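You operate a simulated robot arm through the tools that you are given. There is no shell and no other tool. Be economical: measure what you need, move in short steps, check, and stop when the job is done.

Carry out the task below with a simulated robot arm. There is one attempt and no reset: what you move stays moved.

## Task
Warm the pale roll on the toaster's bun rack, then put it on the white plate.
Fine: rack up, the roll on it for one full cycle; top switch off and rack down again at the end. Where these are worked on the way, their far stop is far enough and under half their travel is too little: bun rack, top switch.

Only the result counts: the job must be done as asked and must still hold three seconds after the hand-in. Knocking over, shifting, dropping, spilling or breaking anything else fails it.

## Robot
A 6-joint arm with a two-finger parallel gripper, fixed in place. Base frame: the origin is at the foot of the arm, x ahead of it, y to its left, z up. Lengths are in mm, angles in rad, forces in N, time in s.
With the tool pointing down near the work surface it reaches from about 140 to 840 mm from the base axis. Its first joint turns from -2.897 to 2.897 rad. Payload 3.91 kg.
The tool frame sits at the grasp point between the pads (the TCP): z along the fingers, y along the line on which they close. The tips reach 30 mm beyond it. Largest opening 110 mm; finger width 20, thickness 10; the body of the gripper, 48 by 112 mm, starts 55 mm behind the TCP.
Orientation is that of the tool frame in the base frame, as a unit quaternion [x, y, z, w]. With the fingers straight down and closing along the base's y, the tool's x points along the base's -x, its y along +y and its z along -z.

## Interface
- The arm moves only by the tool send_rows. Its argument "deltas" is a list of rows, each a list of 7 numbers: the gripper command, from -1 (shut) to 1 (fully open), values between in proportion, then the shift along the tool's x, y, z in units of 25 mm (1.0 is 25 mm), then the turn, a rotation vector about the tool's x, y, z in units of 4 degrees (1.0 is 4 degrees). In form: [[fingers, x, y, z, rx, ry, rz], ...]. A call has 1 to 12 rows; each row shifts and turns the commanded pose from where the row before left it, along the tool's axes as they then stand. A call with a number of a shift or a turn outside -1 to 1 is refused whole. A row lasts 0.2 s, in which the tool goes at most 50 mm and 0.15 rad; a call with a longer step from one row to the next is refused whole, and so is a gripper value outside its range. Where a pose cannot be reached the arm comes as near as it can. A force on the tool above 90 N (or 10 N above the force at the start of the call, whichever is more), or a blocked arm, ends the call early, and 0.2 s more pass. Each finger travels about 108 mm/s and halts on what it meets, pressing with about 37 N; the grip force reading is that of the motor and also rises with nothing between the fingers. The clock runs only during rows and for 0.2 s after the last one: add rows that do not move to give the fingers time. The reply holds the time, the measured pose of the TCP, the force on the tool along the base axes, the opening and the grip force, in the units named above and with some noise, with the torque about the TCP (base axes, N m) and any sound that the robot's microphone picked up.
- Cameras (640 x 400 px; columns grow to the right, rows downward): "scene" is fixed at [398.9, 500.9, 1531.9]; the picture's right is [-1.00, 0.03, 0.00], its down [0.01, 0.42, -0.91] and it looks along [-0.02, -0.91, -0.42] (base axes); focal length 329 px, centre (320, 200). "wrist" rides on the gripper at [77, 7, -114] in the tool frame; the picture's right is [-0.09, 1.00, 0.00], its down [-0.80, -0.07, -0.59] and it looks along [-0.59, -0.05, 0.80] (tool axes); focal length 270 px, centre (320, 200). There is no depth. A picture from a camera that has moved, and an enlarged one, comes with that camera's place and axes in the base frame and with its lens.
- capture(camera): a new picture of that camera. It takes no simulated time.
- move_column(by): slides the trunk up (or, below 0, down) by that many mm; the arm rides with it, the base frame stays. It gives what a move gives, with no picture.
- close_up(camera, box): a new picture of the part [left, top, right, bottom] of that camera's present view, enlarged. It takes no simulated time.
- job_done(): hands the job in; it is judged then, once.

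Work in short steps. Places have to be worked out from the pictures, the camera data and where the tool is seen: move nearer, look again, correct. Check each grasp and each placing, and mend what went wrong. You have 120 turns and 68 pictures in all, those below and enlarged ones among them. Open the gripper and draw the arm clear of the work before you hand the job in, unless the task says otherwise; then end with one line.

The tools are called after "Emit:" as name(argument=value, ...) on one line, values as JSON. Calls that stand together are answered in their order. send_rows: Moves the arm, as the interface text tells. Its arguments: {"type":"object","properties":{"deltas":{"type":"array"}},"required":["deltas"]} The other tools are called the same way: move_column (by) slides the trunk up or down; capture (camera) takes a picture; close_up (camera, box) takes an enlarged picture of a part of a camera's view; job_done () hands the job in.

At the start:

```text
time_s: 0.0
eef_pos: [79.5, -349.0, 1338.2]
tcp_rot: [0.0, 1.0, 0.0, 0.0]
ft_force: [0.0, 0.1, -0.6]
wrist_torque: [0.03, 0.02, -0.04]
finger_gap: 110.0
grasp_force: 0.1
trunk travel left (down, up): [-475.0, 65.0]
```

scene: 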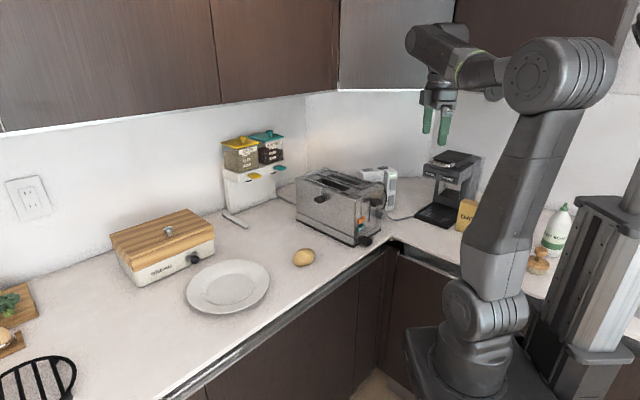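
wrist: 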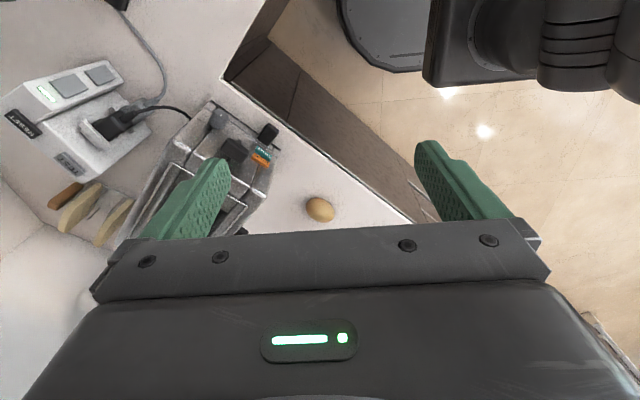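

I start by looking closely at the toaster and the roll area.

Emit:
close_up(camera="scene", box=[280, 150, 400, 270])

Emit:
close_up(camera="wrist", box=[100, 60, 360, 260])

Emit:
close_up(camera="scene", box=[0, 180, 240, 400])

```text
3.33 times, centred on (340, 210) of scene
camera zoom: at [398.9, 500.9, 1531.9], right [-1.0, 0.03, 0.0], down [0.01, 0.42, -0.91], along [-0.02, -0.91, -0.42], focal length 1096 px, centre (253, 167)
```

zoom: 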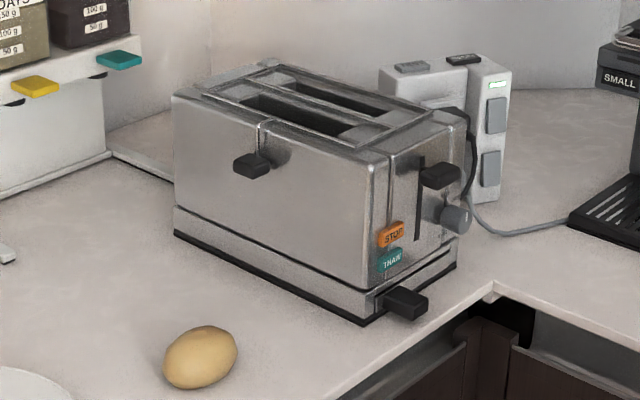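

```text
2.00 times, centred on (230, 160) of wrist
camera zoom: at [1.2, -341.6, 1453.1], right [0.09, 1.0, 0.0], down [0.8, -0.07, 0.59], along [0.59, -0.05, -0.8], focal length 541 px, centre (500, 280)
```

zoom: 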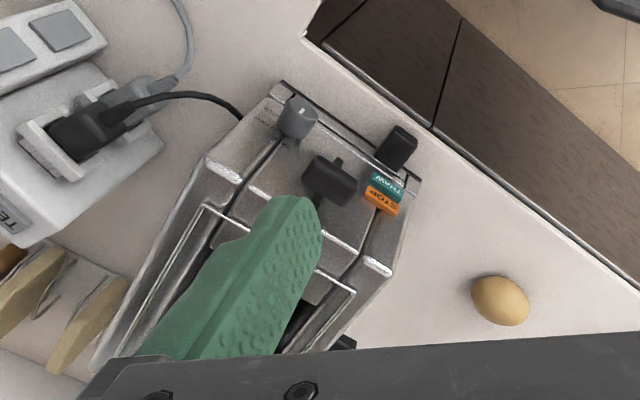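

```text
1.82 times, centred on (120, 290) of scene
camera zoom: at [398.9, 500.9, 1531.9], right [-1.0, 0.03, 0.0], down [0.01, 0.42, -0.91], along [-0.02, -0.91, -0.42], focal length 598 px, centre (684, 36)
```

zoom: 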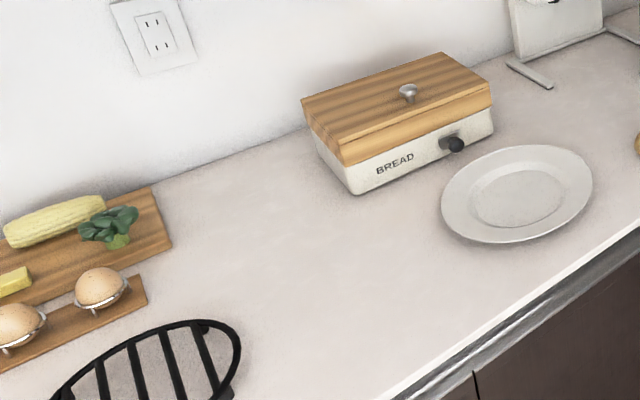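

The wrist camera sees between the fingers; I shift the tool toward -y so that the toaster and the power tower come in between.

Emit:
send_rows(deltas=[[1, 0, -1, 0, 0, 0, 0], [1, 0, -1, 0, 0, 0, 0], [1, 0, -1, 0, 0, 0, 0], [1, 0, -1, 0, 0, 0, 0], [1, 0, -1, 0, 0, 0, 0], [1, 0, -1, 0, 0, 0, 0], [1, 0, -1, 0, 0, 0, 0]])

Emit:
capture(camera="wrist")

```text
time_s: 1.6
eef_pos: [79.1, -524.6, 1339.9]
tcp_rot: [0.0, 1.0, 0.001, 0.0]
ft_force: [0.0, 0.4, 0.0]
wrist_torque: [0.01, -0.02, 0.0]
finger_gap: 110.0
grasp_force: 0.1
trunk travel left (down, up): [-475.0, 65.0]
```

```text
62 pictures are left
camera wrist: at [1.0, -517.3, 1454.0], right [0.09, 1.0, 0.0], down [0.8, -0.07, 0.59], along [0.59, -0.05, -0.8], focal length 270 px, centre (320, 200)
```

wrist: 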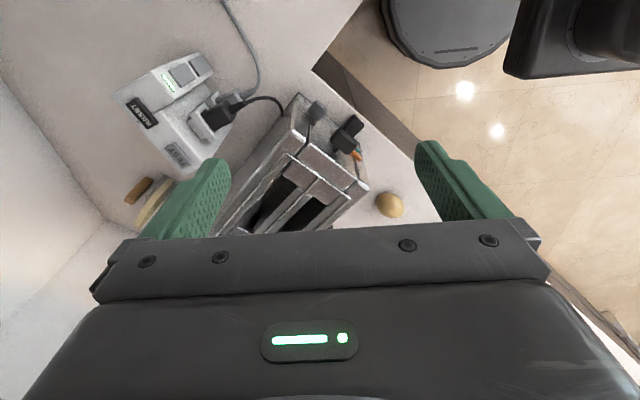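

Emit:
close_up(camera="wrist", box=[100, 40, 420, 240])

Emit:
close_up(camera="scene", box=[350, 150, 420, 220])

```text
2.00 times, centred on (260, 140) of wrist
camera zoom: at [1.0, -517.3, 1454.0], right [0.09, 1.0, 0.0], down [0.8, -0.07, 0.59], along [0.59, -0.05, -0.8], focal length 541 px, centre (440, 320)
```

zoom: 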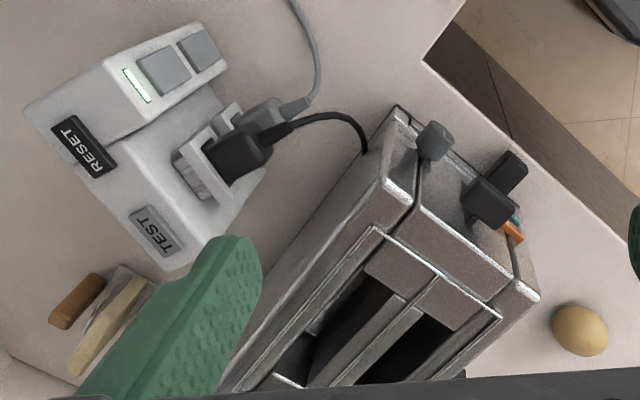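

```text
5.71 times, centred on (385, 185) of scene
camera zoom: at [398.9, 500.9, 1531.9], right [-1.0, 0.03, 0.0], down [0.01, 0.42, -0.91], along [-0.02, -0.91, -0.42], focal length 1879 px, centre (-51, 286)
```

zoom: 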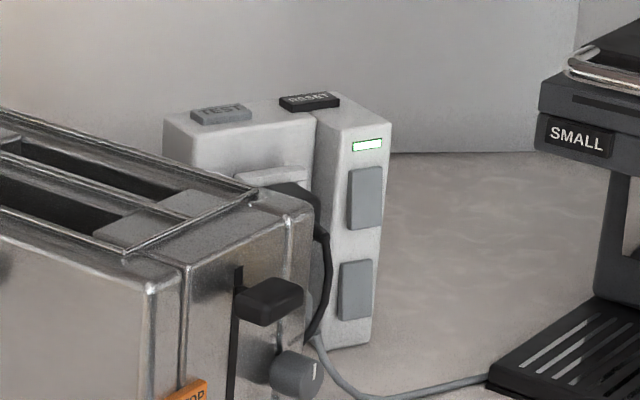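

The long lever sits at the toaster's end, the rack tab on its +y side, and the power tower at about (74,-741) with its top rocker near z≈1008. I yaw and come down partway to inspect the rocker.

Emit:
send_rows(deltas=[[-1, 1, 0, 0.5, 0, 0, 1], [-1, 1, 0, 0.5, 0, 0, 1], [-1, 0, 0, 0.5, 0, 0, 1], [-1, 0, 0, 0.5, 0, 0, 1], [-1, 0, 0, 0.5, 0, 0, 1], [-1, 0, 0, 0.5, 0, 0, 1], [-1, 0, 0, 0.5, 0, 0, 1], [-1, 0, 0, 0.5, 0, 0, 1], [-1, 0, 0, 0.5, 0, 0, 1], [-1, 0, 0, 0.5, 0, 0, 1], [-1, 0, 0, 0.5, 0, 0, 1], [-1, 0, 0, 0.5, 0, 0, 1]])

Emit:
send_rows(deltas=[[-1, 0, 0, 0, 0, 0, 1], [-1, 0, 0, 0, 0, 0, 1], [-1, 0, 0, 0, 0, 0, 1], [-1, 0, 0, 0, 0, 0, 1], [-1, 0, 0, 0, 0, 0, 1], [-1, 0, 0, 0, 0, -1, 0], [-1, 0, 0, 0, 0, -1, 0], [-1, 0, 0, 0, 0, -1, 0], [-1, 0, 0, 0, 0, -1, 0], [-1, 0, 0, 0, 0, -1, 0], [-1, 0, 0, 0, 0, -1, 0]])

Emit:
capture(camera="wrist")

```text
time_s: 4.2
eef_pos: [29.3, -522.9, 1185.8]
tcp_rot: [0.407, 0.913, 0.0, 0.0]
ft_force: [-0.6, 0.0, 0.7]
wrist_torque: [0.07, 0.01, -0.01]
finger_gap: 0.2
grasp_force: 37.0
trunk travel left (down, up): [-475.0, 65.0]
```

```text
time_s: 6.6
eef_pos: [29.7, -521.8, 1187.9]
tcp_rot: [0.546, 0.811, -0.116, 0.173]
ft_force: [-0.2, -0.2, 0.5]
wrist_torque: [-0.01, 0.03, 0.01]
finger_gap: 0.1
grasp_force: 36.7
trunk travel left (down, up): [-475.0, 65.0]
```

```text
59 pictures are left
camera wrist: at [-8.5, -409.8, 1262.0], right [0.95, 0.3, 0.04], down [0.12, -0.48, 0.87], along [0.28, -0.82, -0.49], focal length 270 px, centre (320, 200)
```

wrist: 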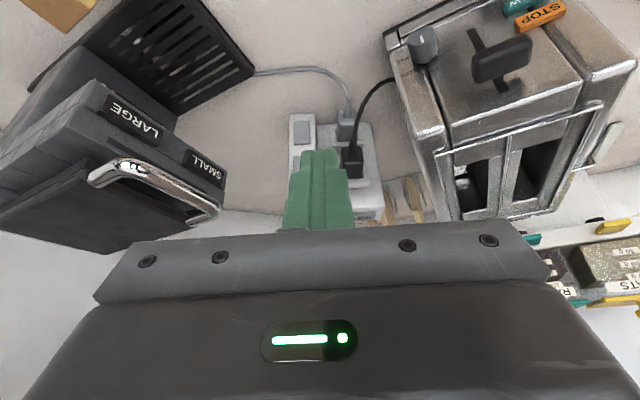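

The rocker is behind the fingers; I lower, tilt further and open the fingers to see between them.

Emit:
send_rows(deltas=[[1, 0.4, 0, 0.9, 0, -1, 0], [1, 0.4, 0, 0.9, 0, -1, 0], [1, 0.4, 0, 0.9, 0, -1, 0], [1, 0.5, 0, 0.9, 0, -1, 0], [1, 0.5, 0, 0.9, 0, -1, 0]])

Emit:
close_up(camera="wrist", box=[220, 100, 420, 225])

```text
time_s: 7.8
eef_pos: [34.1, -536.3, 1063.5]
tcp_rot: [0.518, 0.768, -0.21, 0.312]
ft_force: [0.1, -0.5, 0.1]
wrist_torque: [0.0, 0.0, 0.0]
finger_gap: 109.9
grasp_force: 0.0
trunk travel left (down, up): [-475.0, 65.0]
```

```text
3.20 times, centred on (320, 162) of wrist
camera zoom: at [-11.3, -407.2, 1092.4], right [0.95, 0.31, 0.06], down [0.0, -0.18, 0.98], along [0.32, -0.93, -0.17], focal length 865 px, centre (320, 320)
```

zoom: 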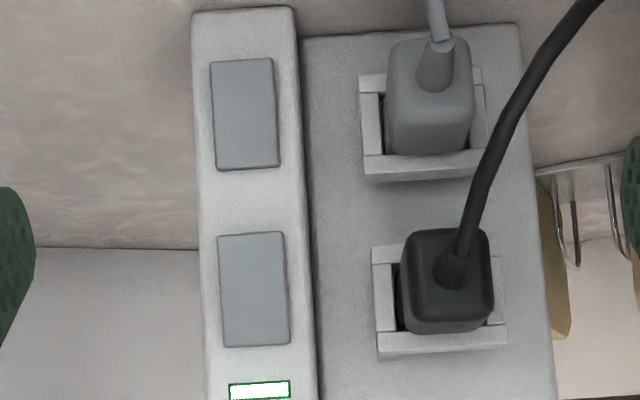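

The black (toaster) plug is in the top socket. I zoom on the rockers to judge which way they tilt.

Emit:
close_up(camera="scene", box=[382, 160, 406, 215])

Emit:
close_up(camera="wrist", box=[270, 100, 330, 225])

```text
7.27 times, centred on (394, 188) of scene
camera zoom: at [398.9, 500.9, 1531.9], right [-1.0, 0.03, 0.0], down [0.01, 0.42, -0.91], along [-0.02, -0.91, -0.42], focal length 2391 px, centre (-218, 291)
```

zoom: 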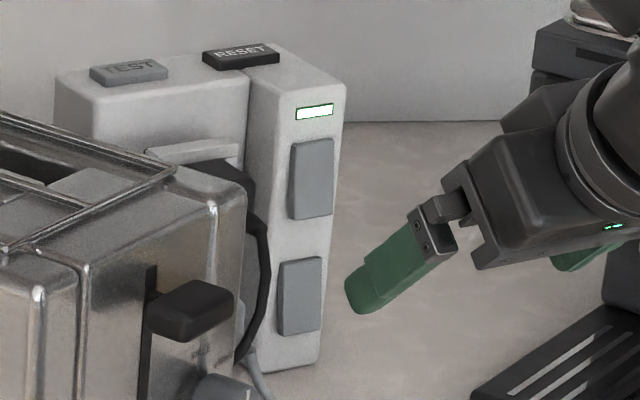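

```text
3.20 times, centred on (300, 162) of wrist
camera zoom: at [-11.3, -407.2, 1092.4], right [0.95, 0.31, 0.06], down [0.0, -0.18, 0.98], along [0.32, -0.93, -0.17], focal length 865 px, centre (384, 320)
```

zoom: 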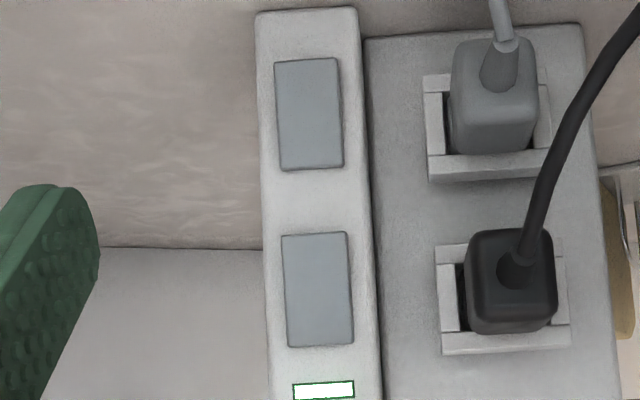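

I zoom harder on the top rocker edge.

Emit:
close_up(camera="scene", box=[384, 176, 400, 208])

```text
12.50 times, centred on (392, 192) of scene
camera zoom: at [398.9, 500.9, 1531.9], right [-1.0, 0.03, 0.0], down [0.01, 0.42, -0.91], along [-0.02, -0.91, -0.42], focal length 4110 px, centre (-580, 300)
```

zoom: 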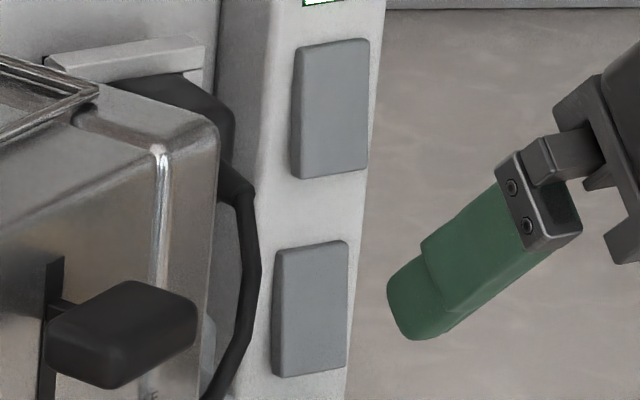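

Rocker edges lean out at the bottom against the tower's vertical, so the top half is pressed in and pressing the bottom half should toggle it. Rocker centre is about (73,-729,1021); I close the fingers and go to a point about 30 mm short of its lower half.

Emit:
send_rows(deltas=[[-1, -0.5, -0.31, 1, 0, 0, 0], [-1, -0.5, -0.31, 1, 0, 0, 0], [-1, -0.5, -0.31, 1, 0, 0, 0], [-1, -0.5, -0.31, 1, 0, 0, 0], [-1, -0.5, -0.31, 1, 0, 0, 0]])

Emit:
capture(camera="wrist")

Emit:
close_up(camera="scene", box=[370, 160, 420, 215])

```text
time_s: 9.0
eef_pos: [48.1, -672.6, 1015.6]
tcp_rot: [0.518, 0.769, -0.209, 0.311]
ft_force: [0.1, 0.1, -0.2]
wrist_torque: [-0.02, -0.02, 0.01]
finger_gap: 0.0
grasp_force: 37.4
trunk travel left (down, up): [-475.0, 65.0]
```

```text
54 pictures are left
camera wrist: at [3.4, -544.1, 1046.3], right [0.95, 0.31, 0.06], down [0.0, -0.18, 0.98], along [0.32, -0.93, -0.17], focal length 270 px, centre (320, 200)
```

wrist: 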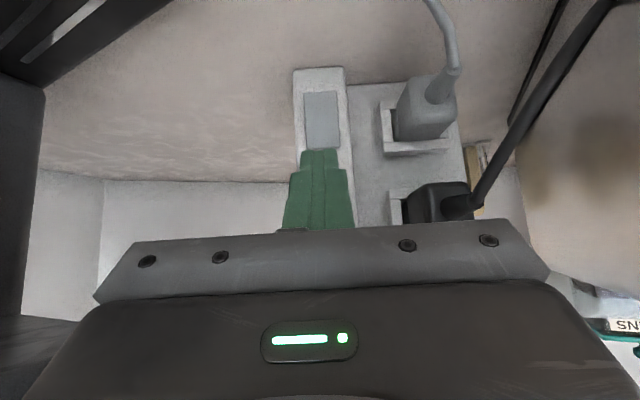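

```text
7.27 times, centred on (395, 188) of scene
camera zoom: at [398.9, 500.9, 1531.9], right [-1.0, 0.03, 0.0], down [0.01, 0.42, -0.91], along [-0.02, -0.91, -0.42], focal length 2391 px, centre (-226, 291)
```

zoom: 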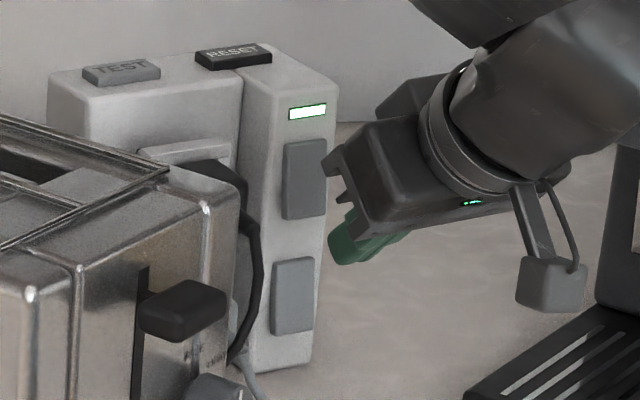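

The tips line up laterally with the rocker and sit about 35 mm off, near its lower edge. I go up 5 mm and forward 20 mm, then in small steps.

Emit:
send_rows(deltas=[[-1, -0.14, 0, -0.14, 0, 0, 0], [-1, -0.29, 0, 0.28, 0, 0, 0], [-1, -0.29, 0, 0.28, 0, 0, 0], [-1, -0.15, 0, 0.14, 0, 0, 0], [-1, -0.15, 0, 0.14, 0, 0, 0]])

Emit:
close_up(camera="scene", box=[370, 160, 420, 215])

```text
time_s: 10.2
eef_pos: [57.7, -701.4, 1022.2]
tcp_rot: [0.518, 0.769, -0.209, 0.31]
ft_force: [-0.4, 0.0, -0.4]
wrist_torque: [0.0, 0.02, -0.02]
finger_gap: 0.0
grasp_force: 37.4
trunk travel left (down, up): [-475.0, 65.0]
```

```text
7.27 times, centred on (395, 188) of scene
camera zoom: at [398.9, 500.9, 1531.9], right [-1.0, 0.03, 0.0], down [0.01, 0.42, -0.91], along [-0.02, -0.91, -0.42], focal length 2391 px, centre (-226, 291)
```

zoom: 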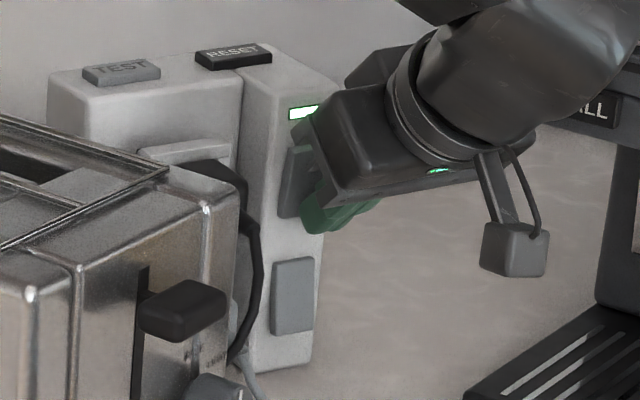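

No contact yet and the tip is at the rocker's lower end. I continue with 3 mm steps.

Emit:
send_rows(deltas=[[-1, -0.12, 0, 0.06, 0, 0, 0], [-1, -0.09, 0, 0.085, 0, 0, 0], [-1, -0.09, 0, 0.085, 0, 0, 0], [-1, -0.09, 0, 0.085, 0, 0, 0]])

```text
time_s: 11.2
eef_pos: [60.0, -702.3, 1023.3]
tcp_rot: [0.519, 0.769, -0.207, 0.31]
ft_force: [-27.6, 68.1, -5.0]
wrist_torque: [0.75, 1.47, -0.23]
finger_gap: 0.0
grasp_force: 36.8
trunk travel left (down, up): [-475.0, 65.0]
```

Strong contact with little advance; look at the rocker now.

Emit:
capture(camera="wrist")

Emit:
close_up(camera="scene", box=[384, 166, 408, 206])

```text
51 pictures are left
camera wrist: at [13.7, -573.7, 1053.7], right [0.95, 0.32, 0.06], down [-0.01, -0.18, 0.98], along [0.32, -0.93, -0.17], focal length 270 px, centre (320, 200)
```

wrist: 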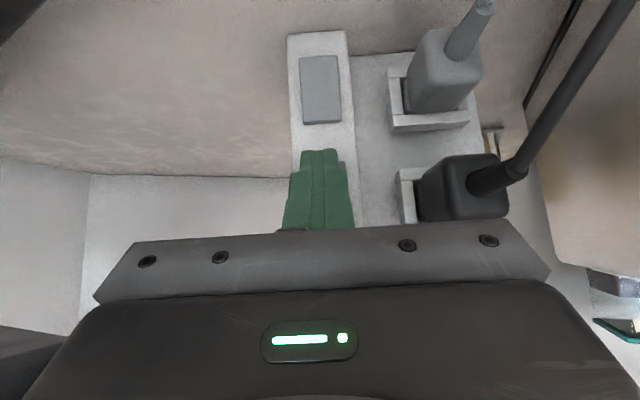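

```text
10.00 times, centred on (396, 186) of scene
camera zoom: at [398.9, 500.9, 1531.9], right [-1.0, 0.03, 0.0], down [0.01, 0.42, -0.91], along [-0.02, -0.91, -0.42], focal length 3288 px, centre (-440, 340)
```

zoom: 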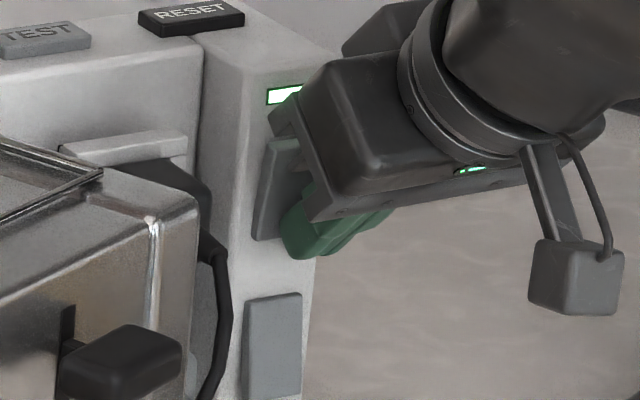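

The rocker's edge now slants the other way than the bottom rocker, suggesting it toggled. I back off and check.

Emit:
send_rows(deltas=[[-1, 0.3, 0, -0.3, 0, 0, 0], [-1, 0.7, 0, -0.7, 0, 0, 0], [-1, 0.7, 0, -0.7, 0, 0, 0], [-1, 0.7, 0, -0.7, 0, 0, 0]])

Emit:
close_up(camera="scene", box=[384, 176, 400, 208])

```text
time_s: 12.2
eef_pos: [31.0, -632.6, 1025.9]
tcp_rot: [0.519, 0.768, -0.211, 0.31]
ft_force: [0.2, -0.3, 0.4]
wrist_torque: [-0.01, -0.01, -0.05]
finger_gap: 0.1
grasp_force: 36.8
trunk travel left (down, up): [-475.0, 65.0]
```

```text
12.50 times, centred on (392, 192) of scene
camera zoom: at [398.9, 500.9, 1531.9], right [-1.0, 0.03, 0.0], down [0.01, 0.42, -0.91], along [-0.02, -0.91, -0.42], focal length 4110 px, centre (-580, 300)
```

zoom: 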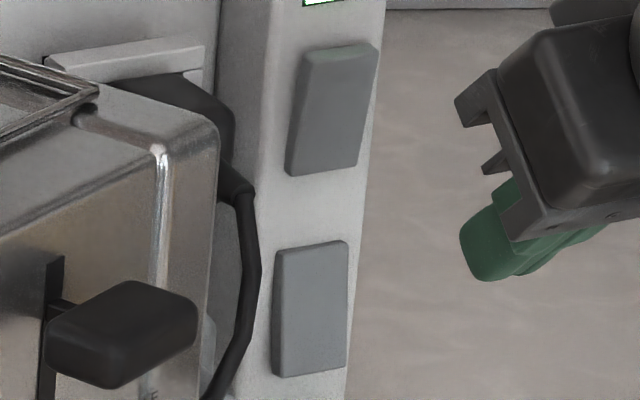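

The top rocker toggled clearly (bottom in, top out). I now untilt and rise, then carry the tool over to the tab side, turning it.

Emit:
send_rows(deltas=[[-1, 0, 0, -0.9, 0, 1, 0], [-1, 0, 0, -0.9, 0, 1, 0], [-1, 0, 0, -0.9, 0, 1, 0], [-1, 0, 0, -0.9, 0, 1, 0], [-1, 0, 0, -0.9, 0, 1, 0], [-1, 0, 0, -0.9, 0, 1, 0], [-1, 0, 0, -0.9, 0, 1, 0], [-1, 0, 0, -0.9, 0, 1, 0], [-1, 0, 0, -0.9, 0, 1, 0], [-1, 0, 0, -0.9, 0, 1, 0], [-1, 0, 0, -0.9, 0, 1, 0]])

Emit:
send_rows(deltas=[[-1, -0.15, 0.8, 0, 0, 0, -1], [-1, -0.15, 0.8, 0, 0, 0, -1], [-1, -0.15, 0.8, 0, 0, 0, -1], [-1, -0.31, 0.75, 0, 0, 0, -1], [-1, -0.31, 0.75, 0, 0, 0, -1], [-1, -0.31, 0.75, 0, 0, 0, -1], [-1, -0.46, 0.67, 0, 0, 0, -1], [-1, -0.46, 0.67, 0, 0, 0, -1], [-1, -0.46, 0.67, 0, 0, 0, -1], [-1, -0.59, 0.56, 0, 0, 0, -1], [-1, -0.59, 0.56, 0, 0, 0, -1], [-1, -0.59, 0.56, 0, 0, 0, -1]])

Emit:
send_rows(deltas=[[1, -0.7, 0.42, 0, 0, 0, -1], [1, -0.7, 0.42, 0, 0, 0, -1], [1, -0.7, 0.42, 0, 0, 0, -1], [1, -0.77, 0.27, 0, 0, 0, -1], [1, -0.77, 0.27, 0, 0, 0, -1], [1, -0.77, 0.27, 0, 0, 0, -1], [1, -0.81, 0.1, 0, 0, 0, -1], [1, -0.81, 0.1, 0, 0, 0, -1], [1, -0.81, 0.1, 0, 0, 0, -1], [1, -0.81, -0.07, 0, 0, 0, -1], [1, -0.81, -0.07, 0, 0, 0, -1], [1, -0.81, -0.07, 0, 0, 0, -1]])

```text
time_s: 14.6
eef_pos: [-7.0, -540.4, 1244.3]
tcp_rot: [0.56, 0.829, 0.0, 0.0]
ft_force: [0.0, 0.7, 0.0]
wrist_torque: [-0.01, 0.0, -0.02]
finger_gap: 0.1
grasp_force: 36.7
trunk travel left (down, up): [-475.0, 65.0]
```

```text
time_s: 17.2
eef_pos: [229.9, -472.9, 1245.9]
tcp_rot: [0.172, 0.985, 0.0, 0.001]
ft_force: [0.2, 0.6, -0.4]
wrist_torque: [0.02, 0.0, 0.02]
finger_gap: 0.1
grasp_force: 37.2
trunk travel left (down, up): [-475.0, 65.0]
```

```text
time_s: 19.8
eef_pos: [466.4, -414.4, 1244.7]
tcp_rot: [-0.242, 0.97, 0.0, 0.0]
ft_force: [0.4, 1.1, 0.4]
wrist_torque: [-0.01, 0.02, 0.0]
finger_gap: 110.1
grasp_force: 0.1
trunk travel left (down, up): [-475.0, 65.0]
```

Now finish the yaw to 224° and tilt 44° so the fingers point at the tab side, then look.

Emit:
send_rows(deltas=[[1, 0, 0, 0.8, 0, 0, -1], [1, 0, 0, 0.8, 0, 0, -1], [1, 0, 0, 0.8, 0, 0, -1], [1, 0, 0, 0.8, 0, 0, -1], [1, 0, 0, 0, 0, 1, 0], [1, 0, 0, 0, 0, 1, 0], [1, 0, 0, 0, 0, 1, 0], [1, 0, 0, 0, 0, 1, 0], [1, 0, 0, 0, 0, 1, 0], [1, 0, 0, 0, 0, 1, 0], [1, 0, 0, 0, 0, 1, 0], [1, 0, 0, 0, 0, 1, 0]])

Emit:
capture(camera="wrist")

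Emit:
capture(camera="scene")

```text
time_s: 22.4
eef_pos: [465.4, -412.7, 1166.2]
tcp_rot: [-0.359, 0.891, -0.103, -0.257]
ft_force: [0.0, -0.4, -0.9]
wrist_torque: [0.01, 0.01, 0.01]
finger_gap: 110.0
grasp_force: 0.1
trunk travel left (down, up): [-475.0, 65.0]
```

```text
48 pictures are left
camera wrist: at [456.3, -410.0, 1304.2], right [-0.64, 0.77, -0.05], down [0.76, 0.64, 0.08], along [0.09, 0.01, -1.0], focal length 270 px, centre (320, 200)
```

wrist: 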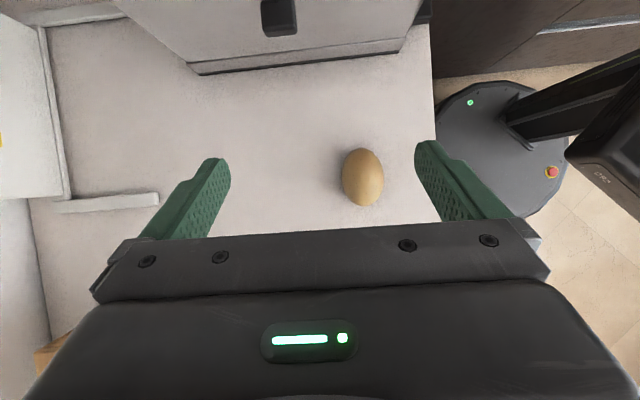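

```text
47 pictures are left
```

scene: 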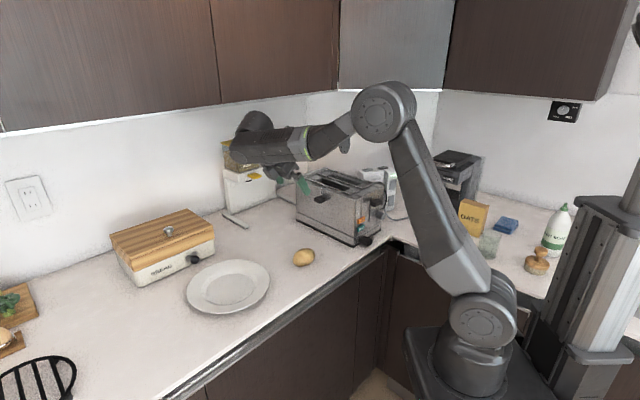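

Camera looks straight down: tab at about (376,-542), roll at about (428,-381), roll lies across the closing direction nicely. I tilt a bit more and move toward the tab, stopping ~60 mm short.

Emit:
send_rows(deltas=[[1, 0, 0, 0, 0, 1, 0], [1, 0, 0, 0, 0, 1, 0], [1, 0, 0, 0, 0, 1, 0], [1, 0.16, -0.2, 0.9, 0, 0, 0], [1, 0.16, -0.2, 0.9, 0, 0, 0], [1, 0.16, -0.2, 0.9, 0, 0, 0], [1, 0.16, -0.2, 0.9, 0, 0, 0], [1, 0.16, -0.2, 0.9, 0, 0, 0], [1, 0.16, -0.2, 0.9, 0, 0, 0]])

Emit:
capture(camera="wrist")

Emit:
close_up(camera="scene", box=[280, 150, 400, 270])

```text
time_s: 24.4
eef_pos: [406.3, -512.0, 1084.4]
tcp_rot: [-0.348, 0.86, -0.14, -0.347]
ft_force: [-0.6, 0.5, 0.2]
wrist_torque: [0.0, -0.01, -0.03]
finger_gap: 110.3
grasp_force: 0.1
trunk travel left (down, up): [-475.0, 65.0]
```

```text
46 pictures are left
camera wrist: at [417.8, -489.4, 1221.8], right [-0.65, 0.76, -0.06], down [0.76, 0.64, -0.13], along [-0.06, -0.13, -0.99], focal length 270 px, centre (320, 200)
```

wrist: 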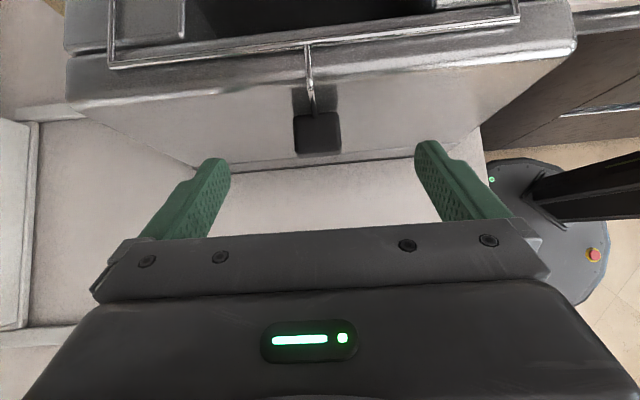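

```text
3.33 times, centred on (340, 210) of scene
camera zoom: at [398.9, 500.9, 1531.9], right [-1.0, 0.03, 0.0], down [0.01, 0.42, -0.91], along [-0.02, -0.91, -0.42], focal length 1096 px, centre (253, 167)
```

zoom: 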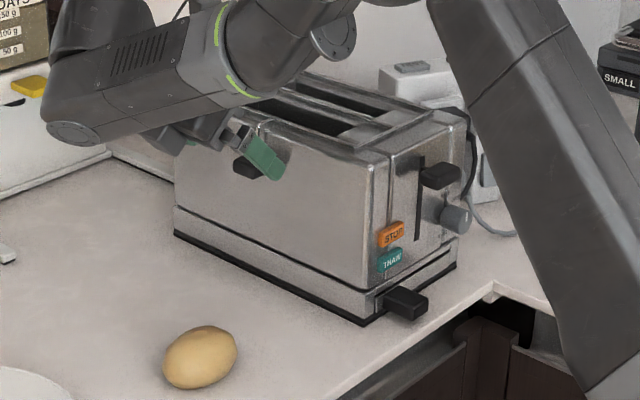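

Tab is centred between the fingers laterally; its front edge is about (383,-535), z≈1043. I advance 42 mm along the tool axis.

Emit:
send_rows(deltas=[[1, 0, 0, 0.8, 0, 0, 0], [1, 0, 0, 0.6, 0, 0, 0], [1, 0, 0, 0.3, 0, 0, 0]])

Emit:
capture(camera="wrist")

Emit:
close_up(camera="scene", box=[300, 175, 350, 215])

```text
time_s: 25.2
eef_pos: [385.0, -533.5, 1054.3]
tcp_rot: [-0.346, 0.86, -0.14, -0.348]
ft_force: [-0.4, -0.3, 0.6]
wrist_torque: [-0.01, 0.0, -0.02]
finger_gap: 110.1
grasp_force: 0.1
trunk travel left (down, up): [-475.0, 65.0]
```

```text
44 pictures are left
camera wrist: at [396.3, -510.1, 1191.0], right [-0.65, 0.76, -0.06], down [0.76, 0.64, -0.13], along [-0.06, -0.13, -0.99], focal length 270 px, centre (320, 200)
```

wrist: 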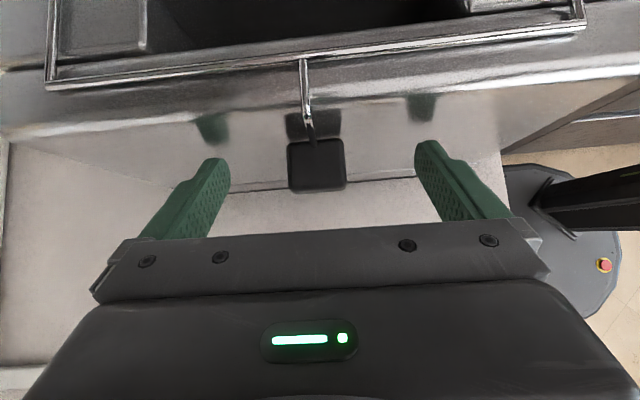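

```text
10.00 times, centred on (325, 195) of scene
camera zoom: at [398.9, 500.9, 1531.9], right [-1.0, 0.03, 0.0], down [0.01, 0.42, -0.91], along [-0.02, -0.91, -0.42], focal length 3288 px, centre (270, 250)
```

zoom: 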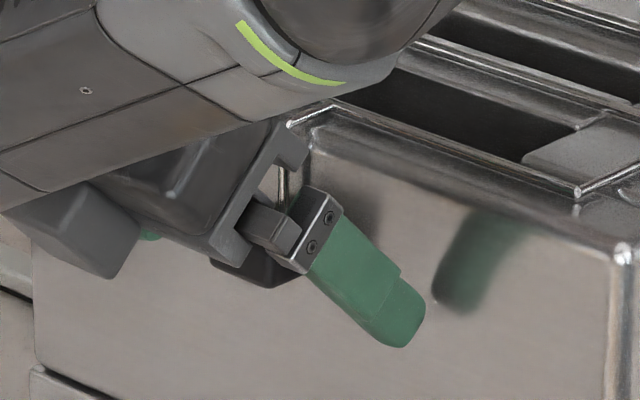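

The tab (about 29 mm wide, z≈1040–1052) lies right between the fingers and the tips are ~12 mm off the wall. I close on it.

Emit:
send_rows(deltas=[[-1, 0, 0, 0, 0, 0, 0], [-1, 0, 0, 0, 0, 0, 0], [-1, 0, 0, 0, 0, 0, 0], [-1, 0, 0, 0, 0, 0, 0]])

Emit:
capture(camera="wrist")

```text
time_s: 26.2
eef_pos: [385.4, -534.1, 1055.0]
tcp_rot: [-0.348, 0.859, -0.141, -0.347]
ft_force: [3.5, -5.3, 1.3]
wrist_torque: [-0.43, -0.11, 1.08]
finger_gap: 32.1
grasp_force: 36.7
trunk travel left (down, up): [-475.0, 65.0]
```

```text
42 pictures are left
camera wrist: at [397.3, -510.7, 1190.8], right [-0.65, 0.76, -0.06], down [0.76, 0.64, -0.13], along [-0.06, -0.13, -0.99], focal length 270 px, centre (320, 200)
```

wrist: 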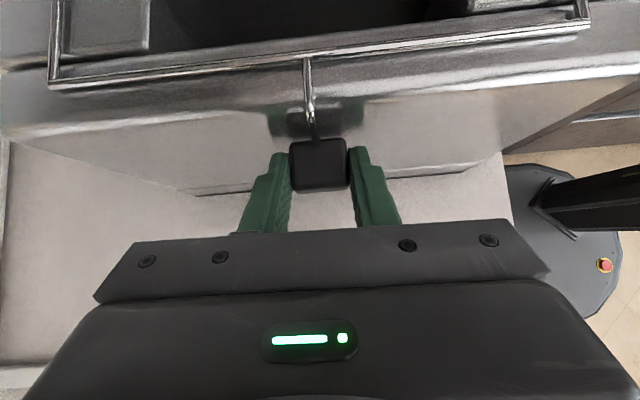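

Tab gripped (32 mm). Now lift straight up in steps.

Emit:
send_rows(deltas=[[-1, 0.14, 0, -0.144, 0, 0, 0], [-1, 0.28, 0, -0.29, 0, 0, 0], [-1, 0.28, 0, -0.29, 0, 0, 0]])

Emit:
capture(camera="wrist")

```text
time_s: 27.0
eef_pos: [385.7, -533.9, 1076.5]
tcp_rot: [-0.348, 0.86, -0.14, -0.347]
ft_force: [5.8, -8.0, -0.4]
wrist_torque: [-0.09, -0.38, 1.16]
finger_gap: 31.8
grasp_force: 37.1
trunk travel left (down, up): [-475.0, 65.0]
```

```text
41 pictures are left
camera wrist: at [397.1, -510.3, 1213.9], right [-0.65, 0.76, -0.06], down [0.76, 0.64, -0.13], along [-0.06, -0.13, -0.99], focal length 270 px, centre (320, 200)
```

wrist: 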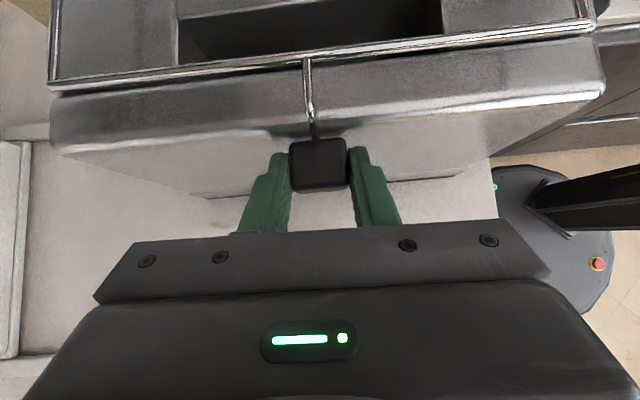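

The frame moves up with the tab. Continue up until it stops.

Emit:
send_rows(deltas=[[-1, 0.28, 0, -0.29, 0, 0, 0], [-1, 0.28, 0, -0.29, 0, 0, 0], [-1, 0.14, 0, -0.144, 0, 0, 0]])

Emit:
close_up(camera="scene", box=[280, 150, 400, 230])

```text
time_s: 27.8
eef_pos: [385.3, -533.0, 1102.7]
tcp_rot: [-0.348, 0.86, -0.138, -0.348]
ft_force: [-0.5, -0.4, -14.2]
wrist_torque: [0.82, -0.76, -0.03]
finger_gap: 31.7
grasp_force: 36.9
trunk travel left (down, up): [-475.0, 65.0]
```

```text
5.00 times, centred on (340, 190) of scene
camera zoom: at [398.9, 500.9, 1531.9], right [-1.0, 0.03, 0.0], down [0.01, 0.42, -0.91], along [-0.02, -0.91, -0.42], focal length 1644 px, centre (220, 250)
```

zoom: 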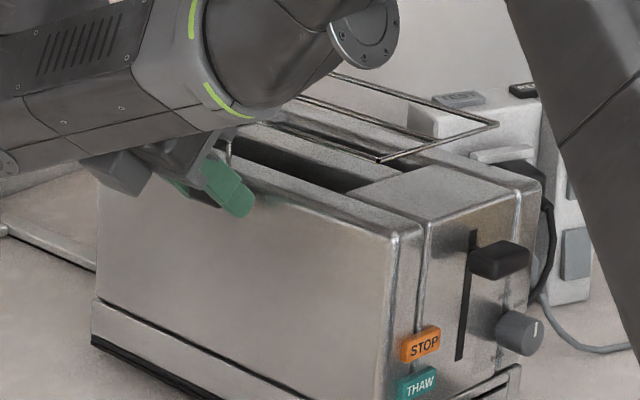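

Raised about 48 mm with a 14 N pull appearing, probably the upper stop. I push 6 mm more to confirm.

Emit:
send_rows(deltas=[[-1, 0.08, 0, -0.085, 0, 0, 0], [-1, 0.08, 0, -0.085, 0, 0, 0]])

```text
time_s: 28.4
eef_pos: [387.0, -532.7, 1108.5]
tcp_rot: [-0.348, 0.859, -0.141, -0.348]
ft_force: [-1.3, -1.1, -14.3]
wrist_torque: [0.77, -0.77, -0.02]
finger_gap: 31.6
grasp_force: 37.2
trunk travel left (down, up): [-475.0, 65.0]
```

Force is constant, so the pads may be slipping; check.

Emit:
capture(camera="wrist")

```text
39 pictures are left
camera wrist: at [398.4, -510.7, 1245.9], right [-0.65, 0.76, -0.06], down [0.76, 0.64, -0.13], along [-0.06, -0.13, -0.99], focal length 270 px, centre (320, 200)
```

wrist: 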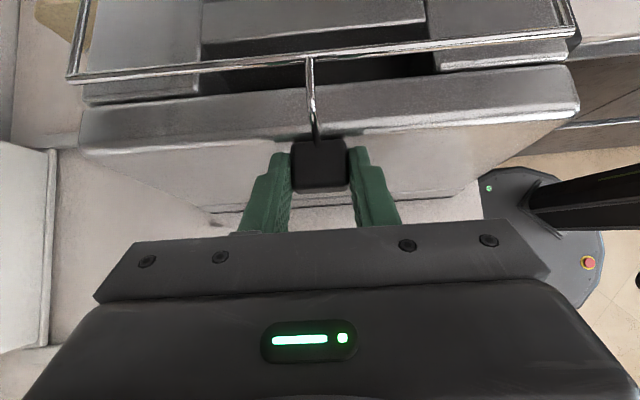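

The frame is well up and looks at its stop. I release and back off to see whether it stays.

Emit:
send_rows(deltas=[[0, 0, 0, 0, 0, 0, 0], [0.5, 0, 0, 0, 0, 0, 0], [1, 0, 0, 0, 0, 0, 0], [1, 0, 0, -0.8, 0, 0, 0], [1, 0, 0, -0.8, 0, 0, 0], [1, 0, 0, -0.8, 0, 0, 0]])

Emit:
capture(camera="wrist")

Emit:
close_up(camera="scene", box=[280, 150, 400, 230])

```text
time_s: 29.8
eef_pos: [415.4, -503.8, 1154.3]
tcp_rot: [-0.347, 0.86, -0.139, -0.347]
ft_force: [-0.2, -0.1, -0.1]
wrist_torque: [0.01, 0.02, 0.0]
finger_gap: 110.0
grasp_force: 0.0
trunk travel left (down, up): [-475.0, 65.0]
```

```text
38 pictures are left
camera wrist: at [426.5, -481.4, 1291.0], right [-0.65, 0.76, -0.06], down [0.76, 0.64, -0.13], along [-0.06, -0.13, -0.99], focal length 270 px, centre (320, 200)
```

wrist: 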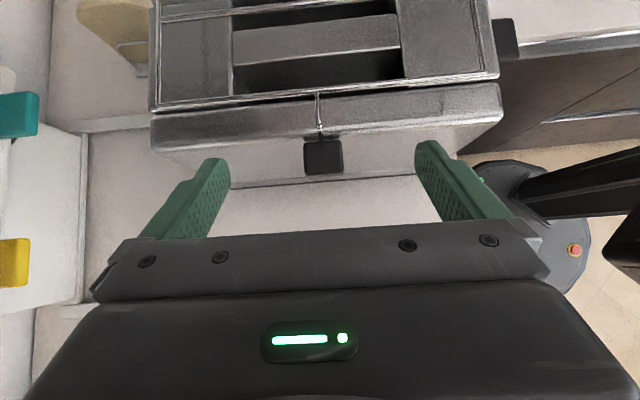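

```text
5.00 times, centred on (340, 190) of scene
camera zoom: at [398.9, 500.9, 1531.9], right [-1.0, 0.03, 0.0], down [0.01, 0.42, -0.91], along [-0.02, -0.91, -0.42], focal length 1644 px, centre (220, 250)
```

zoom: 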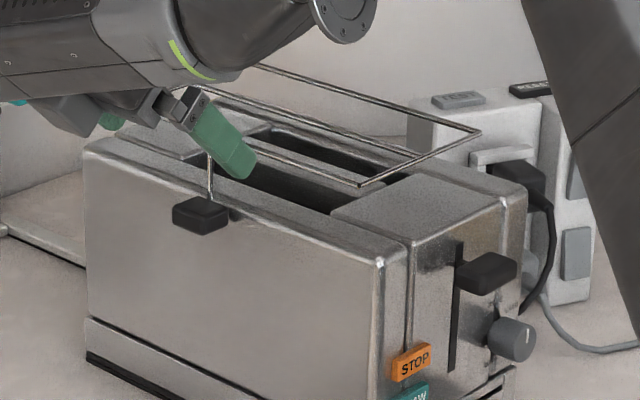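

The toaster in this view sits a few pixels off from before: the over-pull at the upper stop lifted and shifted it. I back off further and measure that with the same zoom as at the start.

Emit:
send_rows(deltas=[[1, 0, 0, -1, 0, 0, 0], [1, 0, 0, -1, 0, 0, 0], [1, 0, 0, -1, 0, 0, 0]])

Emit:
close_up(camera="scene", box=[280, 150, 400, 270])

```text
time_s: 30.6
eef_pos: [453.4, -467.3, 1206.5]
tcp_rot: [-0.347, 0.86, -0.141, -0.348]
ft_force: [0.1, 0.0, 0.0]
wrist_torque: [0.01, -0.03, -0.03]
finger_gap: 109.7
grasp_force: 0.2
trunk travel left (down, up): [-475.0, 65.0]
```

```text
3.33 times, centred on (340, 210) of scene
camera zoom: at [398.9, 500.9, 1531.9], right [-1.0, 0.03, 0.0], down [0.01, 0.42, -0.91], along [-0.02, -0.91, -0.42], focal length 1096 px, centre (253, 167)
```

zoom: 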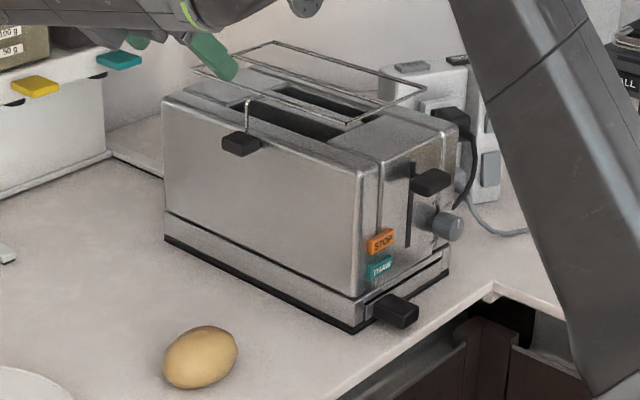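

The toaster moved about (+11,+17) mm, nearly straight out along its side normal, without turning. I'll nudge it back: closed fingers come down beside it, then push at the middle of the side.

Emit:
send_rows(deltas=[[-1, -0.82, 0, 0.85, 0, 0, 0], [-1, -0.82, 0, 0.85, 0, 0, 0], [-1, -0.82, 0, 0.85, 0, 0, 0], [-1, -0.82, 0, 0.85, 0, 0, 0], [-1, -0.82, 0, 0.85, 0, 0, 0], [-1, -0.82, 0, 0.85, 0, 0, 0], [-1, -0.82, 0, 0.85, 0, 0, 0], [-1, 0.7, 0, 0.7, 0, 0, 0]])

Emit:
capture(camera="wrist")

```text
time_s: 32.4
eef_pos: [433.0, -486.1, 1000.3]
tcp_rot: [-0.347, 0.86, -0.14, -0.347]
ft_force: [-0.1, 0.0, -0.4]
wrist_torque: [0.0, -0.03, 0.02]
finger_gap: 0.0
grasp_force: 36.9
trunk travel left (down, up): [-475.0, 65.0]
```

```text
35 pictures are left
camera wrist: at [444.4, -464.3, 1137.0], right [-0.65, 0.76, -0.06], down [0.76, 0.64, -0.13], along [-0.06, -0.13, -0.99], focal length 270 px, centre (320, 200)
```

wrist: 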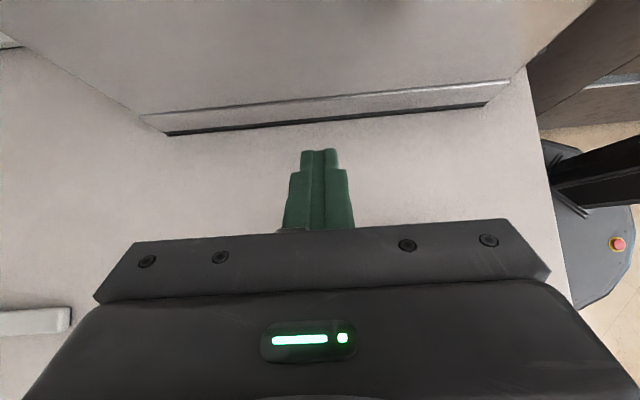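

The tip is centred on the toaster's side; contact should come after about 55 mm. I advance 46 mm then step.

Emit:
send_rows(deltas=[[-1, 0.66, 0, 0.64, 0, 0, 0], [-1, 0.66, 0, 0.64, 0, 0, 0], [-1, 0.12, 0, 0.11, 0, 0, 0]])

Emit:
send_rows(deltas=[[-1, 0.12, 0, 0.11, 0, 0, 0]])

Emit:
send_rows(deltas=[[-1, 0.12, 0, 0.11, 0, 0, 0]])

```text
time_s: 33.2
eef_pos: [398.0, -519.2, 998.7]
tcp_rot: [-0.348, 0.859, -0.14, -0.348]
ft_force: [0.2, -0.7, -0.3]
wrist_torque: [0.0, 0.02, 0.0]
finger_gap: 0.2
grasp_force: 36.6
trunk travel left (down, up): [-475.0, 65.0]
```

```text
time_s: 33.6
eef_pos: [396.3, -521.6, 999.0]
tcp_rot: [-0.347, 0.86, -0.14, -0.348]
ft_force: [0.8, 3.1, 0.4]
wrist_torque: [0.04, -0.02, -0.02]
finger_gap: 0.1
grasp_force: 37.3
trunk travel left (down, up): [-475.0, 65.0]
```

```text
time_s: 34.0
eef_pos: [393.5, -524.8, 1000.8]
tcp_rot: [-0.347, 0.86, -0.141, -0.347]
ft_force: [8.0, 8.8, 5.4]
wrist_torque: [0.04, -0.08, 0.05]
finger_gap: 0.0
grasp_force: 37.1
trunk travel left (down, up): [-475.0, 65.0]
```

Contact at 12 N and sliding begins. Push about 12 mm more in 4 mm steps and compare.

Emit:
send_rows(deltas=[[-1, 0.12, 0, 0.11, 0, 0, 0], [-1, 0.12, 0, 0.11, 0, 0, 0], [-1, 0.12, 0, 0.11, 0, 0, 0]])

Emit:
close_up(camera="scene", box=[280, 150, 400, 270])

```text
time_s: 34.8
eef_pos: [384.5, -532.1, 999.6]
tcp_rot: [-0.347, 0.86, -0.14, -0.348]
ft_force: [6.4, 5.6, 2.9]
wrist_torque: [0.02, -0.01, -0.02]
finger_gap: 0.1
grasp_force: 36.7
trunk travel left (down, up): [-475.0, 65.0]
```

```text
3.33 times, centred on (340, 210) of scene
camera zoom: at [398.9, 500.9, 1531.9], right [-1.0, 0.03, 0.0], down [0.01, 0.42, -0.91], along [-0.02, -0.91, -0.42], focal length 1096 px, centre (253, 167)
```

zoom: 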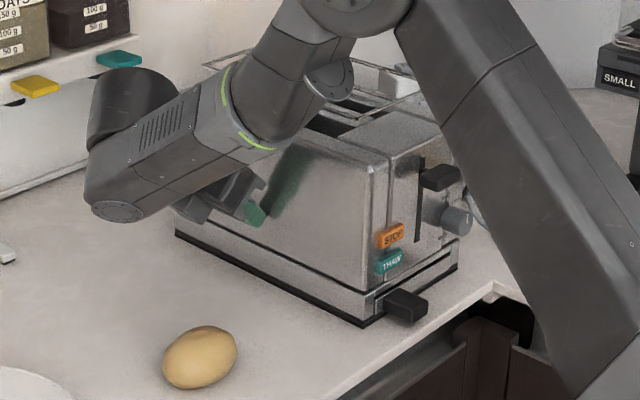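

Nearly back: features agree within 1–2 zoomed pixels. One more 3 mm, then retreat.

Emit:
send_rows(deltas=[[-1, 0.09, 0, 0.085, 0, 0, 0], [-1, -0.7, 0, -0.7, 0, 0, 0], [-1, -0.7, 0, -0.7, 0, 0, 0], [-1, -0.7, 0, -0.7, 0, 0, 0], [1, 0, 0, -1, 0, 0, 0], [1, 0, 0, -1, 0, 0, 0], [1, 0, 0, -1, 0, 0, 0]])

Emit:
close_up(camera="scene", box=[280, 150, 400, 270])

```text
time_s: 36.4
eef_pos: [472.0, -445.4, 1059.5]
tcp_rot: [-0.348, 0.859, -0.14, -0.348]
ft_force: [1.5, -0.4, 0.1]
wrist_torque: [-0.02, 0.0, -0.02]
finger_gap: 110.3
grasp_force: 0.1
trunk travel left (down, up): [-475.0, 65.0]
```

```text
3.33 times, centred on (340, 210) of scene
camera zoom: at [398.9, 500.9, 1531.9], right [-1.0, 0.03, 0.0], down [0.01, 0.42, -0.91], along [-0.02, -0.91, -0.42], focal length 1096 px, centre (253, 167)
```

zoom: 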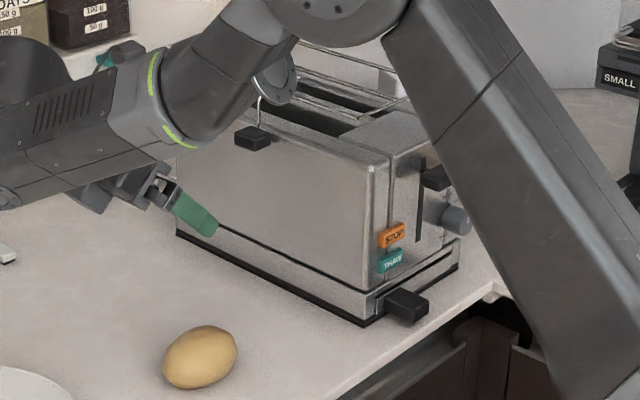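

Toaster is back in place and the rack stays up (~33 mm). Now I untilt and go above the roll.

Emit:
send_rows(deltas=[[1, 0, 0, 0, 0, -1, 0], [1, 0, 0, 0, 0, -1, 0], [1, 0, 0, 0, 0, -1, 0], [1, 0, 0, 0, 0, -1, 0], [1, 0, 0, 0, 0, -1, 0], [1, 0, 0, 0, 0, -1, 0], [1, 0, 0, 0, 0, -1, 0], [1, 0, 0, 0, 0, -1, 0], [1, 0, 0, 0, 0, -1, 0], [1, 0, 0, 0, 0, -1, 0], [1, 0, 0, 0, 0, -1, 0]])

Emit:
send_rows(deltas=[[1, -0.14, 0.77, 0, 0, 0, 0], [1, -0.14, 0.77, 0, 0, 0, 0], [1, -0.14, 0.77, 0.5, 0, 0, 0], [1, -0.14, 0.77, 0.5, 0, 0, 0]])

Emit:
capture(camera="wrist")

```text
time_s: 38.8
eef_pos: [473.9, -447.2, 1055.4]
tcp_rot: [-0.374, 0.927, 0.0, 0.0]
ft_force: [0.4, -0.1, 0.1]
wrist_torque: [0.01, -0.01, 0.01]
finger_gap: 109.9
grasp_force: 0.1
trunk travel left (down, up): [-475.0, 65.0]
```

```text
time_s: 39.8
eef_pos: [430.6, -383.3, 1032.7]
tcp_rot: [-0.375, 0.927, 0.001, 0.0]
ft_force: [0.6, -0.2, -0.4]
wrist_torque: [0.05, 0.0, 0.0]
finger_gap: 109.9
grasp_force: 0.0
trunk travel left (down, up): [-475.0, 65.0]
```

```text
32 pictures are left
camera wrist: at [369.6, -430.1, 1148.2], right [-0.63, 0.78, 0.0], down [0.63, 0.51, 0.59], along [0.46, 0.37, -0.8], focal length 270 px, centre (320, 200)
```

wrist: 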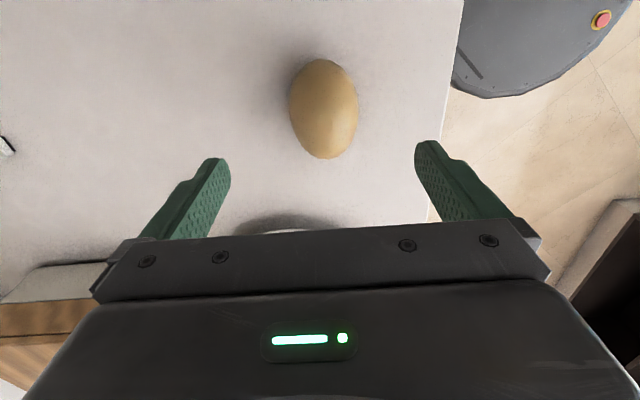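

Roll centre about (424,-383), 57 mm wide. I shift 6 mm and descend to TCP z≈950 around it.

Emit:
send_rows(deltas=[[1, 0.19, 0.18, 0.6, 0, 0, 0], [1, 0, 0, 0.9, 0, 0, 0], [1, 0, 0, 0.9, 0, 0, 0], [1, 0, 0, 0.9, 0, 0, 0]])

Emit:
close_up(camera="scene", box=[265, 215, 345, 275])

Emit:
capture(camera="wrist")

```text
time_s: 40.8
eef_pos: [424.4, -381.5, 947.4]
tcp_rot: [-0.375, 0.927, 0.0, 0.0]
ft_force: [0.5, 0.3, 0.5]
wrist_torque: [0.01, -0.01, 0.03]
finger_gap: 110.1
grasp_force: 0.1
trunk travel left (down, up): [-475.0, 65.0]
```

```text
6.67 times, centred on (305, 245) of scene
camera zoom: at [398.9, 500.9, 1531.9], right [-1.0, 0.03, 0.0], down [0.01, 0.42, -0.91], along [-0.02, -0.91, -0.42], focal length 2192 px, centre (420, -100)
```

zoom: 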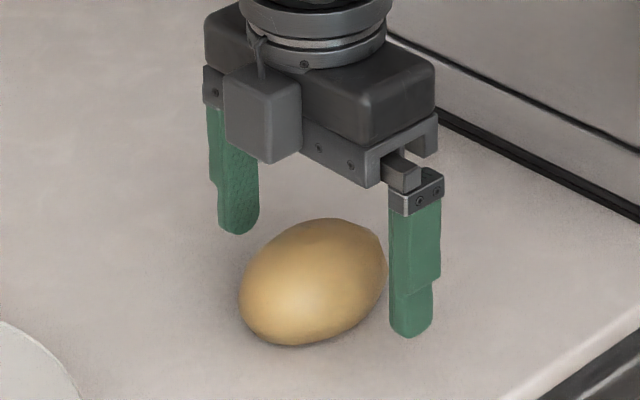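

```text
30 pictures are left
camera wrist: at [363.8, -429.4, 1063.5], right [-0.63, 0.78, 0.0], down [0.63, 0.51, 0.59], along [0.46, 0.37, -0.8], focal length 270 px, centre (320, 200)
```

wrist: 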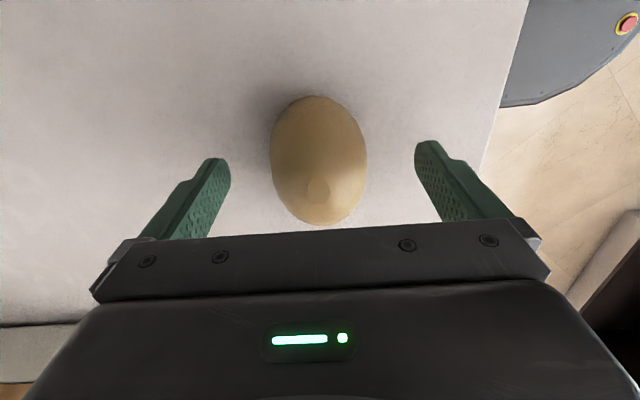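

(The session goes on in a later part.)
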